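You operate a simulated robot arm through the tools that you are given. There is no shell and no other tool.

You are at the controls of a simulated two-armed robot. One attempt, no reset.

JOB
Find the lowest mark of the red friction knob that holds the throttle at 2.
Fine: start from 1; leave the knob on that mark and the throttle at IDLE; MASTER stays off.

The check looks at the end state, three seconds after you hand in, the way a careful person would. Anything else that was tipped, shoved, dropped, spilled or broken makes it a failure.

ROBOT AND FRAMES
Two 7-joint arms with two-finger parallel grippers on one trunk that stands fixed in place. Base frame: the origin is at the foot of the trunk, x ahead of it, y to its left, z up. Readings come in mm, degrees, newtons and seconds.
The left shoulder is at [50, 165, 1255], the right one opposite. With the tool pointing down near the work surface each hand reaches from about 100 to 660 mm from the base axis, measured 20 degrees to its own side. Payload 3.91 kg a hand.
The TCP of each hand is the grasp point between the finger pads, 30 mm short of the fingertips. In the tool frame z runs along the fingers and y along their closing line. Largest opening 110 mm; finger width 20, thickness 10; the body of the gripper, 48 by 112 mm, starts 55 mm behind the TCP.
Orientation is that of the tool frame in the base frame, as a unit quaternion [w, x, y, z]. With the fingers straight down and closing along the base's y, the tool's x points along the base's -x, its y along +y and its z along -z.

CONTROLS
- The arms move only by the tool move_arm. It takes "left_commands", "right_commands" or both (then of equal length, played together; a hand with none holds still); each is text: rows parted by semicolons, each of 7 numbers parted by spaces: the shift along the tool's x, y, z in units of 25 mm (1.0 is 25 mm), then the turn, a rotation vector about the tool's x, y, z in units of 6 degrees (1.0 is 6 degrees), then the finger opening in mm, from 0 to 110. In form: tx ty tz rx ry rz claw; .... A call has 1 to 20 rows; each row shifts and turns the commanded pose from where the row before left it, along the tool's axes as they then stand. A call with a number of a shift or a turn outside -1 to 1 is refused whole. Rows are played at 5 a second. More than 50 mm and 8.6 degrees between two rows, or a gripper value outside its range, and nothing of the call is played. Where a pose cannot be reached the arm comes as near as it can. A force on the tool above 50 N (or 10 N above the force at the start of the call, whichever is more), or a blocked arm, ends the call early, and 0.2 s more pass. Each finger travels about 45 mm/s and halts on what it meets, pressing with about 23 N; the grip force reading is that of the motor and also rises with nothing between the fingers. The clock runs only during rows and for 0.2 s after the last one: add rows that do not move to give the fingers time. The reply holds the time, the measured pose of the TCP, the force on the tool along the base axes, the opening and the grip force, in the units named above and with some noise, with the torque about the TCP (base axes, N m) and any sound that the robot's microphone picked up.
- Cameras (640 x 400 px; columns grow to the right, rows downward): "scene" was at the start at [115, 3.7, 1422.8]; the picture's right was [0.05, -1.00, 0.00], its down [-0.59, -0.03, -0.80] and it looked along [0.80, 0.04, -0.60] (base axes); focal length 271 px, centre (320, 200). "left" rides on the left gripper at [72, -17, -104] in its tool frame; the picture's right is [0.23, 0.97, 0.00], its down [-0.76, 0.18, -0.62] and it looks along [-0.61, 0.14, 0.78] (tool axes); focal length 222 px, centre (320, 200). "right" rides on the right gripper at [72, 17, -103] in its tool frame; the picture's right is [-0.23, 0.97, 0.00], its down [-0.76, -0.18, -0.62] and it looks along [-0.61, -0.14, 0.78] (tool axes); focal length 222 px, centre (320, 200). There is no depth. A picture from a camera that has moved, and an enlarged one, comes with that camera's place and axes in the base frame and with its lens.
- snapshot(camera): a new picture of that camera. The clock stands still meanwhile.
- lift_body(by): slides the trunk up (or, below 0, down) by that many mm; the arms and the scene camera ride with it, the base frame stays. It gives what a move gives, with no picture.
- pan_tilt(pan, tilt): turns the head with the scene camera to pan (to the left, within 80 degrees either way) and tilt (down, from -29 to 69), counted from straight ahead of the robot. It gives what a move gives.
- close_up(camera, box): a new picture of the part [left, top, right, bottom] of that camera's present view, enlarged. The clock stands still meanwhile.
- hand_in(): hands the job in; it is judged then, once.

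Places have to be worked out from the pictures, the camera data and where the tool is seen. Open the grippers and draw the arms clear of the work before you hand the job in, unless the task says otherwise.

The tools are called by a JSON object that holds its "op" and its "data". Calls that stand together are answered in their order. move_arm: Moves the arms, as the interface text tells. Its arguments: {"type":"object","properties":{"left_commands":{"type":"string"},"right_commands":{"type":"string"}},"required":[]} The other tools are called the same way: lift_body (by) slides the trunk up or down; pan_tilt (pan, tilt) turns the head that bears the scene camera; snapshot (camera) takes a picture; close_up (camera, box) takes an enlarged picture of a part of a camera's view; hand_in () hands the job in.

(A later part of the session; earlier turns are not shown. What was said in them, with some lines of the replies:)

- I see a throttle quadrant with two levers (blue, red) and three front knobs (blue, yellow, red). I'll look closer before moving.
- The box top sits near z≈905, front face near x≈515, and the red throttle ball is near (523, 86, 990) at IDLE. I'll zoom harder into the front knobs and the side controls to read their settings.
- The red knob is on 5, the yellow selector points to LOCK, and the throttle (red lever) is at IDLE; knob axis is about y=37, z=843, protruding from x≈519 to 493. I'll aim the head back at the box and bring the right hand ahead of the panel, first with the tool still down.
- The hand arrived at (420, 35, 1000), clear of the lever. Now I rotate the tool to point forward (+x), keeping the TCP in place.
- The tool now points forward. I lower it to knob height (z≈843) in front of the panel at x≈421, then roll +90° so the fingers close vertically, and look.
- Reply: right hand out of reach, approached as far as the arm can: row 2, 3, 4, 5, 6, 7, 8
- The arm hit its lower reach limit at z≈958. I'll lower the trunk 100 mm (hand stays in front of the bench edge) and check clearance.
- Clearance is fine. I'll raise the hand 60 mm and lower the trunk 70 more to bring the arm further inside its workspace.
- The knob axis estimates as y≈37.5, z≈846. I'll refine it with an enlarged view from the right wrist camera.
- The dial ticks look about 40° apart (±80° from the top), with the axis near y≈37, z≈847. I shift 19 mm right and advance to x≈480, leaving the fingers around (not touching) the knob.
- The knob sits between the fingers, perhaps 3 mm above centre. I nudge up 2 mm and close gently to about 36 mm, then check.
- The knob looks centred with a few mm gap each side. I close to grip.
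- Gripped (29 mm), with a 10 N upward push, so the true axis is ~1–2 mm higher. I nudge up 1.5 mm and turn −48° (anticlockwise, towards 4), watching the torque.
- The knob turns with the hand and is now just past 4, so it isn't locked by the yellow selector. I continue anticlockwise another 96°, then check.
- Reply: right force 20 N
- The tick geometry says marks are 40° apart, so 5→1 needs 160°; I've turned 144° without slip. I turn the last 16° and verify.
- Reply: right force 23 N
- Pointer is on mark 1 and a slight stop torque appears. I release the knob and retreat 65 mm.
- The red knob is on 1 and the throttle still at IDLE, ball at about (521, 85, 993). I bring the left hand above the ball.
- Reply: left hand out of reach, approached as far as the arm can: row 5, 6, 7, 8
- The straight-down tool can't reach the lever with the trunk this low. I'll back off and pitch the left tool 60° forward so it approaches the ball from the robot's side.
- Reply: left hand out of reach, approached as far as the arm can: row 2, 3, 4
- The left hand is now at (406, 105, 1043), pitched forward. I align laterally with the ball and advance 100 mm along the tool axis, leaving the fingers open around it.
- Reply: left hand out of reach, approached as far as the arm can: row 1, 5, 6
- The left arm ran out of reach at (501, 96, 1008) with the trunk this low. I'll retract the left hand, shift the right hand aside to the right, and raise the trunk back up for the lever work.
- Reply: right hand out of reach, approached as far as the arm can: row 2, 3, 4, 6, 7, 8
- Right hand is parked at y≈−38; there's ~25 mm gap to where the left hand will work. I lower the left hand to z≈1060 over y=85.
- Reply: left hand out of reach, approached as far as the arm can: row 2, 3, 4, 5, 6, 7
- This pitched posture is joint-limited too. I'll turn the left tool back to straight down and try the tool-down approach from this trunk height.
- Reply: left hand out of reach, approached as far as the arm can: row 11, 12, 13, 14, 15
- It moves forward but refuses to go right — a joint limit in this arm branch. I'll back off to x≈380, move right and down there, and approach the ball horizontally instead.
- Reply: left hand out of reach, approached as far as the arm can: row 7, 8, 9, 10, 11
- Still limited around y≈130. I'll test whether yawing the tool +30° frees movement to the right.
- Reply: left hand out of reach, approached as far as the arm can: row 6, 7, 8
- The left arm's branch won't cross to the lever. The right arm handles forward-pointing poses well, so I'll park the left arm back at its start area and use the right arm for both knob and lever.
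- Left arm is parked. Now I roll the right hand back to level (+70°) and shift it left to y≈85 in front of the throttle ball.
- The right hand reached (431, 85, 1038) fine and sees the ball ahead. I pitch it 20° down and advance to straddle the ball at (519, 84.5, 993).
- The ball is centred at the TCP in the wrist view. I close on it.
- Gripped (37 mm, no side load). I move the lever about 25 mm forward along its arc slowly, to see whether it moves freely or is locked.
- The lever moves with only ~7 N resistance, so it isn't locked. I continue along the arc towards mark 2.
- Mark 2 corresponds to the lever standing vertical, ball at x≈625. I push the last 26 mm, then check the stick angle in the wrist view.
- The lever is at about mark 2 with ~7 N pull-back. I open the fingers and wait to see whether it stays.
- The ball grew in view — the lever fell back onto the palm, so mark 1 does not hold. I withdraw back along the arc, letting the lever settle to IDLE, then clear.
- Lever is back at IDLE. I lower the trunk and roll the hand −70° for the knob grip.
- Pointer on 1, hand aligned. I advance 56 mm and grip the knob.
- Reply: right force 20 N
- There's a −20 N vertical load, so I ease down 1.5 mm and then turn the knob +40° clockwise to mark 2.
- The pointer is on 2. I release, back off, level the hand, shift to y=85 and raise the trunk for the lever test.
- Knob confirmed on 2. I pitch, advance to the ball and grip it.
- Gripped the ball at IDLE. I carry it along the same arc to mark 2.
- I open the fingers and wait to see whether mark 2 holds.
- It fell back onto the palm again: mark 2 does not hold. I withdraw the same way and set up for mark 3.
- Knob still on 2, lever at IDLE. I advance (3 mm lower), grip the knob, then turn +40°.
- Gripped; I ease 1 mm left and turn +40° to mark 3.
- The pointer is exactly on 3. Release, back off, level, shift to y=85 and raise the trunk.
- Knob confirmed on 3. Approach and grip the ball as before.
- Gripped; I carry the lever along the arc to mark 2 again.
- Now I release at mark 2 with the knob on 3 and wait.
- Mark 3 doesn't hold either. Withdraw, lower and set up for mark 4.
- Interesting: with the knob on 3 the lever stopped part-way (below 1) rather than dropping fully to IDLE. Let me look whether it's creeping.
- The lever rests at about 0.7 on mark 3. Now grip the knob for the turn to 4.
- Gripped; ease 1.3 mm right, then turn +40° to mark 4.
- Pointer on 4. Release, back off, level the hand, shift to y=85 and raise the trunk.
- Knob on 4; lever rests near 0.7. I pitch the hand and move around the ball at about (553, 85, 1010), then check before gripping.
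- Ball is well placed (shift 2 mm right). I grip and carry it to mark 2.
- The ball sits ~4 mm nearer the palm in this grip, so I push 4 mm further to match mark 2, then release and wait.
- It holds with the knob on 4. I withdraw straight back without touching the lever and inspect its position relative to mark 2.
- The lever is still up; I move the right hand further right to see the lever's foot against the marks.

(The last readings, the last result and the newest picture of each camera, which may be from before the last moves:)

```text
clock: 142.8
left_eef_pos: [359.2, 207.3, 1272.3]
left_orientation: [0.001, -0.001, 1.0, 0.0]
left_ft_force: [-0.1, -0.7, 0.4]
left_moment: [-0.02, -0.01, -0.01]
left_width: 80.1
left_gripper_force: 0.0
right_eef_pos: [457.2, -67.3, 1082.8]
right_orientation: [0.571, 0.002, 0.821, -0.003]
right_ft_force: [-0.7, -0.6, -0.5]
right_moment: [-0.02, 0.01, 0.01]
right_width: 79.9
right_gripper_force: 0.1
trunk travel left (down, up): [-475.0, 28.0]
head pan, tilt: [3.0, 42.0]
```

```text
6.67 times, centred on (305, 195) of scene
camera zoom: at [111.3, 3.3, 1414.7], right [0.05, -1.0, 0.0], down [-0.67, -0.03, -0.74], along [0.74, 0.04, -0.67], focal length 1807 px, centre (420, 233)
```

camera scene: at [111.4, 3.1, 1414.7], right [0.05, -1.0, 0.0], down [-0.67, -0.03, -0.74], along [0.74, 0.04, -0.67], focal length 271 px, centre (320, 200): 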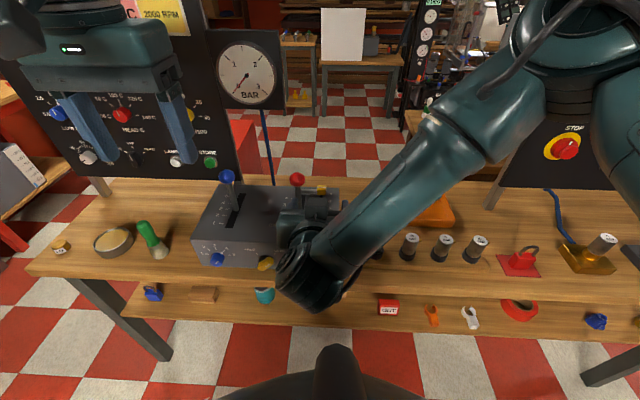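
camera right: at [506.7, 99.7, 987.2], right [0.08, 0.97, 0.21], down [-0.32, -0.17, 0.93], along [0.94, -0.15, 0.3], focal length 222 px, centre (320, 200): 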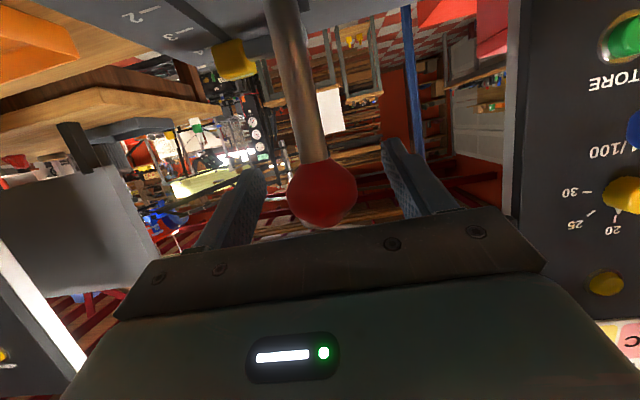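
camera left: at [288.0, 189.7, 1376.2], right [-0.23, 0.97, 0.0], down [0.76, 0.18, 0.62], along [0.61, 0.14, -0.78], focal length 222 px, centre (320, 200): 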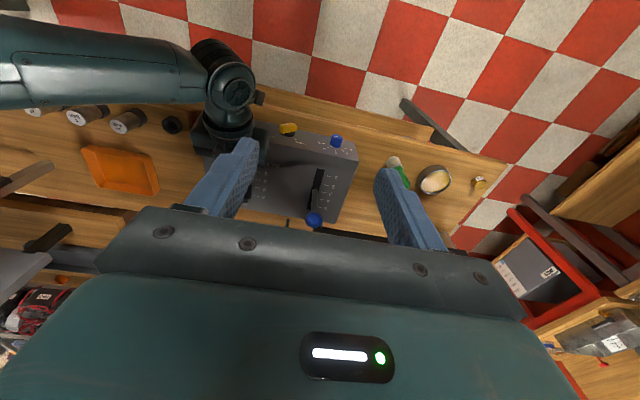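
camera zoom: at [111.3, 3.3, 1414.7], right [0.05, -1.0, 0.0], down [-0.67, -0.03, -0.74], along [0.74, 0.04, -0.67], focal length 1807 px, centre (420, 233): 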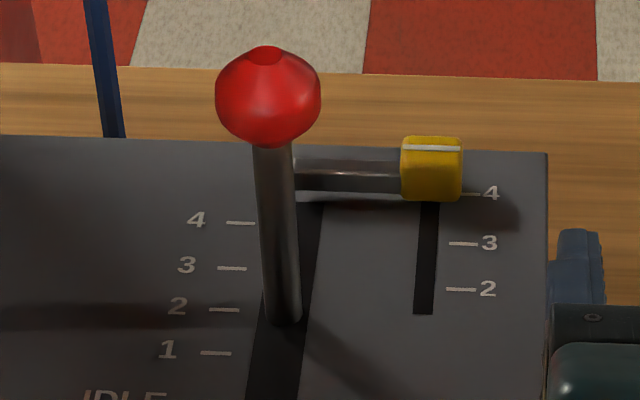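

The lever's foot aligns with mark 2 (same offset as the blue lever on its 3), and it is holding. Now I bring the hand back in line with the ball, which also gives more time to check for creep.

{"op": "move_arm", "data": {"right_commands": "0 0.867 0 0 0 0 80; 0 0.867 0 0 0 0 80; 0 0.867 0 0 0 0 80; 0 0.867 0 0 0 0 80; 0 0.867 0 0 0 0 80; 0 0.867 0 0 0 0 80; 0 0.867 0 0 0 0 80; 0 0 0 0 0 0 80; 0 0 0 0 0 0 80; 0 0 0 0 0 0 80; 0 0 0 0 0 0 80; 0 0 0 0 0 0 80; 0 0 0 0 0 0 80; 0 0 0 0 0 0 80; 0 0 0 0 0 0 80"}}

{"op": "snapshot", "data": {"camera": "right"}}

{"op": "close_up", "data": {"camera": "scene", "box": [260, 165, 350, 225]}}

```text
clock: 146.0
left_eef_pos: [360.4, 206.4, 1272.1]
left_orientation: [0.001, -0.001, 1.0, 0.001]
left_ft_force: [-0.1, -0.1, 0.4]
left_moment: [0.0, 0.01, -0.03]
left_width: 79.9
left_gripper_force: 0.0
right_eef_pos: [457.7, 88.5, 1082.8]
right_orientation: [0.571, 0.001, 0.821, -0.002]
right_ft_force: [0.4, 0.0, 0.2]
right_moment: [-0.01, 0.02, -0.04]
right_width: 80.2
right_gripper_force: 0.0
trunk travel left (down, up): [-475.0, 28.0]
head pan, tilt: [3.0, 42.0]
```

```text
taken
camera right: at [337.1, 103.9, 1050.2], right [0.08, 0.97, 0.21], down [-0.32, -0.17, 0.93], along [0.94, -0.15, 0.3], focal length 222 px, centre (320, 200)
```

right: 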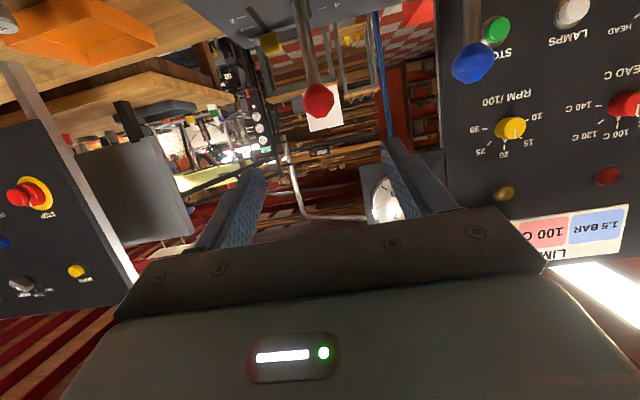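

```text
6.67 times, centred on (305, 195) of scene
camera zoom: at [111.4, 3.7, 1414.7], right [0.05, -1.0, 0.0], down [-0.67, -0.03, -0.74], along [0.74, 0.04, -0.67], focal length 1807 px, centre (420, 233)
```

zoom: 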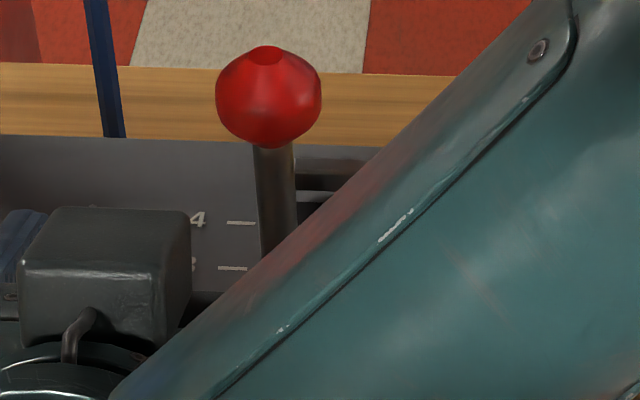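

The ball hasn't moved in 7 s, so mark 4 holds. I advance around it again and grip it.

{"op": "move_arm", "data": {"right_commands": "0 -0.14 0.78 0 0 0 80; 0 0 0.78 0 0 0 80; 0 0 0.78 0 0 0 80; 0 0 0.78 0 0 0 80; 0 0 0.78 0 0 0 80; 0 0 0.78 0 0 0 80; 0 0 0.78 0 0 0 80; 0 0 0.78 0 0 0 80; 0 0 0.78 0 0 0 80; 0 0 0 0 0 0 80; 0 0 0 0 0 0 60; 0 0 0 0 0 0 50; 0 0 0 0 0 0 40; 0 0 0 0 0 0 30; 0 0 0 0 0 0 26; 0 0 0 0 0 0 26"}}

{"op": "snapshot", "data": {"camera": "right"}}

```text
clock: 149.4
left_eef_pos: [359.0, 209.2, 1273.2]
left_orientation: [0.001, -0.001, 1.0, -0.001]
left_ft_force: [0.3, 0.2, -0.8]
left_moment: [-0.02, -0.02, 0.03]
left_width: 80.1
left_gripper_force: 0.0
right_eef_pos: [623.6, 85.6, 1019.3]
right_orientation: [0.571, 0.0, 0.821, -0.001]
right_ft_force: [-1.5, 15.3, 1.8]
right_moment: [0.14, 0.15, 0.15]
right_width: 37.1
right_gripper_force: 44.9
trunk travel left (down, up): [-475.0, 28.0]
head pan, tilt: [3.0, 42.0]
```

```text
taken
camera right: at [502.0, 100.7, 988.2], right [0.08, 0.97, 0.21], down [-0.32, -0.18, 0.93], along [0.94, -0.14, 0.3], focal length 222 px, centre (320, 200)
```

right: 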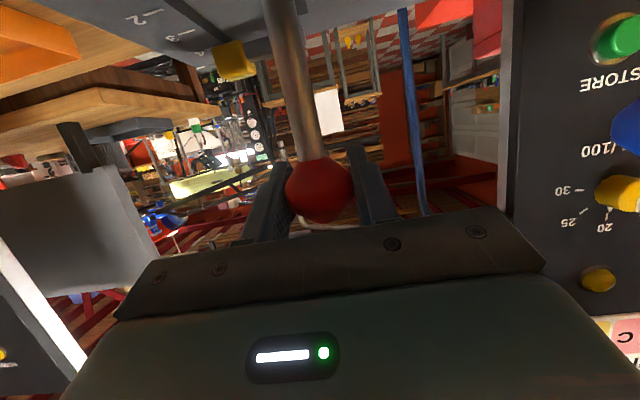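

Gripped at mark 2. I pull the lever back along the reverse arc to IDLE.

{"op": "move_arm", "data": {"right_commands": "0.169 0.04 -0.308 0 0 0 26; 0.169 0 -0.308 0 0 0 26; 0.169 0 -0.308 0 0 0 26; 0.194 0 -0.319 0 0 0 26; 0.194 0 -0.319 0 0 0 26; 0.194 0 -0.319 0 0 0 26; 0.223 0 -0.302 0 0 0 26; 0.223 0 -0.302 0 0 0 26; 0.223 0 -0.302 0 0 0 26; 0.192 0 -0.191 0 0 0 26; 0.192 0 -0.191 0 0 0 26; 0.192 0 -0.191 0 0 0 26; 0.192 0 -0.191 0 0 0 26; 0 0 0 0 0 0 26; 0 0 0 0 0 0 26"}}

{"op": "snapshot", "data": {"camera": "right"}}

```text
clock: 152.6
left_eef_pos: [362.6, 209.1, 1270.9]
left_orientation: [-0.001, -0.001, 1.0, -0.001]
left_ft_force: [0.6, 0.2, 0.1]
left_moment: [0.02, -0.01, 0.01]
left_width: 80.0
left_gripper_force: 0.2
right_eef_pos: [520.6, 84.8, 992.6]
right_orientation: [0.572, 0.003, 0.82, -0.003]
right_ft_force: [24.1, 18.1, 4.9]
right_moment: [0.06, 0.49, -0.17]
right_width: 37.1
right_gripper_force: 44.9
trunk travel left (down, up): [-475.0, 28.0]
head pan, tilt: [3.0, 42.0]
```

```text
taken
camera right: at [399.8, 101.4, 959.8], right [0.09, 0.97, 0.21], down [-0.32, -0.17, 0.93], along [0.94, -0.15, 0.3], focal length 222 px, centre (320, 200)
```

right: 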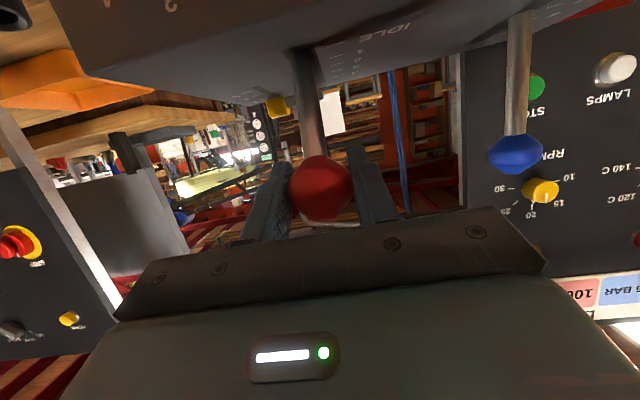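

A 24 N reaction shows it's against the IDLE stop. I release and withdraw.

{"op": "move_arm", "data": {"right_commands": "0 0 0 0 0 0 50; 0 0 0 0 0 0 70; 0 0 0 0 0 0 80; 0 0 0 0 0 0 80; 0 0 -0.8 0 0 0 80; 0 0 -0.8 0 0 0 80; 0 0 -0.8 0 0 0 80; 0 0 -0.8 0 0 0 80; 0 -0.9 -0.3 0 0 0 80; 0 -0.9 -0.3 0 0 0 80; 0 -0.9 0 0 0 0 80; 0 -0.9 0 0 0 0 80; 0 -0.9 0 0 0 0 80; 0 -0.9 0 0 0 0 80; 0 -0.9 0 0 0 0 80"}}

{"op": "close_up", "data": {"camera": "scene", "box": [190, 170, 360, 276]}}

{"op": "snapshot", "data": {"camera": "scene"}}

```text
clock: 155.8
left_eef_pos: [359.2, 207.2, 1271.8]
left_orientation: [0.0, -0.001, 1.0, 0.0]
left_ft_force: [0.1, 0.1, 0.0]
left_moment: [0.0, -0.01, 0.0]
left_width: 80.1
left_gripper_force: 0.1
right_eef_pos: [427.1, -74.2, 1025.1]
right_orientation: [0.571, 0.001, 0.821, -0.001]
right_ft_force: [-0.9, 0.3, 0.1]
right_moment: [0.04, -0.03, -0.01]
right_width: 79.8
right_gripper_force: 0.1
trunk travel left (down, up): [-475.0, 28.0]
head pan, tilt: [3.0, 42.0]
```

```text
3.76 times, centred on (275, 223) of scene
camera zoom: at [111.4, 3.2, 1414.7], right [0.05, -1.0, 0.0], down [-0.67, -0.03, -0.74], along [0.74, 0.04, -0.67], focal length 1020 px, centre (489, 113)
```

zoom: 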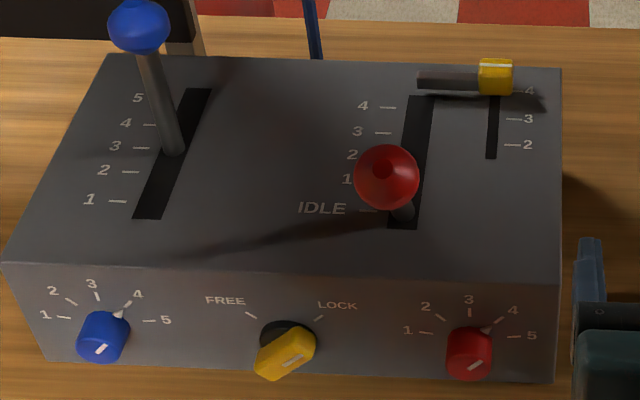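

```text
taken
camera scene: at [111.4, 3.2, 1414.7], right [0.05, -1.0, 0.0], down [-0.67, -0.03, -0.74], along [0.74, 0.04, -0.67], focal length 271 px, centre (320, 200)
```

scene: 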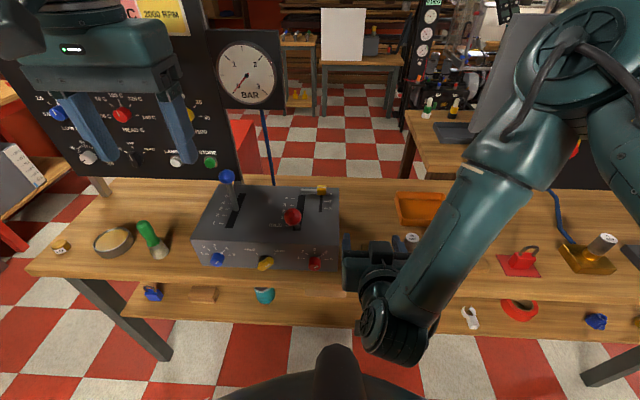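

Throttle is at IDLE (same pixel position as at the start) and the knob shows 4. I lift the right hand clear and take final checks.

{"op": "move_arm", "data": {"right_commands": "-0.75 0 -0.27 0 0 0 90; -0.75 0 -0.27 0 0 0 100; -0.75 0 -0.27 0 0 0 110; -0.75 0 -0.27 0 0 0 110; -0.75 -0.2 -0.27 0 0 0 110; 0 0 0 0 0 0 110", "left_commands": "0 0 0 0 0 0 90; 0 0 0 0 0 0 100; 0 0 0 0 0 0 110; 0 0 0 0 0 0 110; 0 0 0 0 0 0 110; 0 0 0 0 0 0 110"}}

{"op": "snapshot", "data": {"camera": "scene"}}

{"op": "close_up", "data": {"camera": "scene", "box": [285, 240, 345, 278]}}

{"op": "close_up", "data": {"camera": "scene", "box": [250, 175, 350, 237]}}

```text
clock: 157.2
left_eef_pos: [360.3, 207.3, 1271.8]
left_orientation: [0.0, -0.001, 1.0, 0.0]
left_ft_force: [-0.3, -0.2, -0.3]
left_moment: [0.0, 0.01, 0.02]
left_width: 110.1
left_gripper_force: 0.0
right_eef_pos: [428.0, -78.3, 1124.9]
right_orientation: [0.57, 0.003, 0.821, -0.003]
right_ft_force: [-0.5, 0.1, 0.3]
right_moment: [0.02, -0.01, -0.01]
right_width: 110.0
right_gripper_force: 0.0
trunk travel left (down, up): [-475.0, 28.0]
head pan, tilt: [3.0, 42.0]
```

```text
taken
camera scene: at [111.6, 3.9, 1414.6], right [0.05, -1.0, 0.0], down [-0.67, -0.04, -0.74], along [0.74, 0.04, -0.67], focal length 271 px, centre (320, 200)
```

scene: 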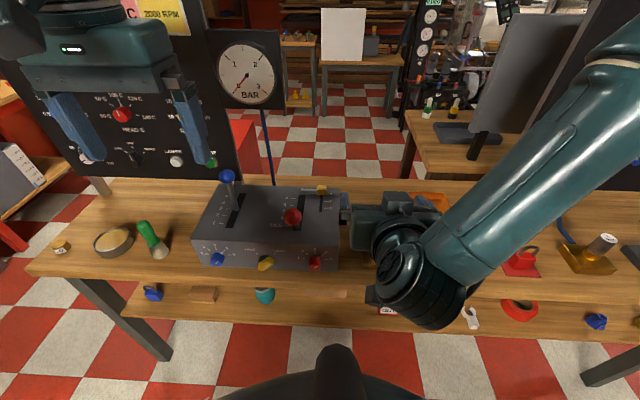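

```text
10.53 times, centred on (315, 259) of scene
camera zoom: at [111.6, 3.9, 1414.6], right [0.05, -1.0, 0.0], down [-0.67, -0.04, -0.74], along [0.74, 0.04, -0.67], focal length 2853 px, centre (373, -421)
```

zoom: 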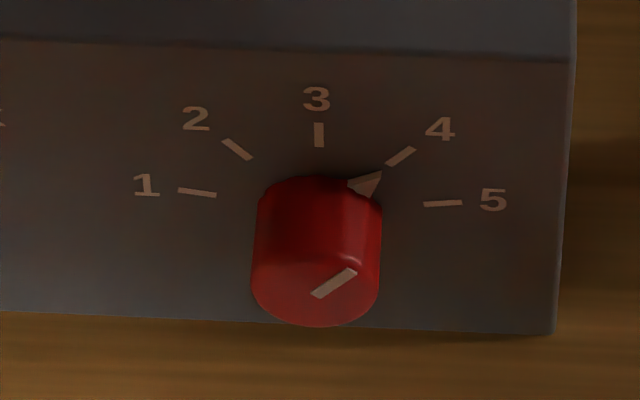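

```text
6.40 times, centred on (300, 206) of scene
camera zoom: at [111.6, 3.9, 1414.6], right [0.05, -1.0, 0.0], down [-0.67, -0.04, -0.74], along [0.74, 0.04, -0.67], focal length 1735 px, centre (448, 162)
```

zoom: 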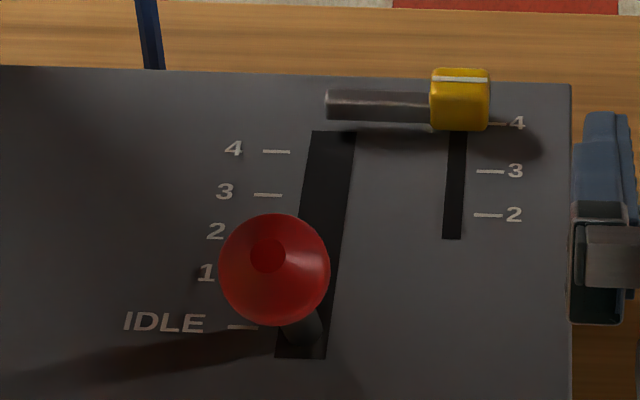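

The knob points to 4, the throttle is at IDLE, nothing else has moved and both hands are open and clear. I'm handing in.

{"op": "hand_in", "data": {}}

```text
The job is handed in.
```

The lowest mark of the red friction knob that holds the throttle at 2 is **4**. I left the knob on 4 and the throttle at IDLE, and did not touch MASTER.

| Knob mark | Throttle released at 2 |
|---|---|
| 1 | Fell back to IDLE |
| 2 | Fell back to IDLE |
| 3 | Fell back and stopped at about 0.7 |
| 4 | Held, with no movement seen over about 7 seconds |

The yellow FREE/LOCK selector was on LOCK at the start and I left it there, so all the tests were done with it on LOCK. It did not stop the throttle or the red knob from moving.

The final pictures showed nothing else moved. Both hands were open and clear of the work when I handed in.
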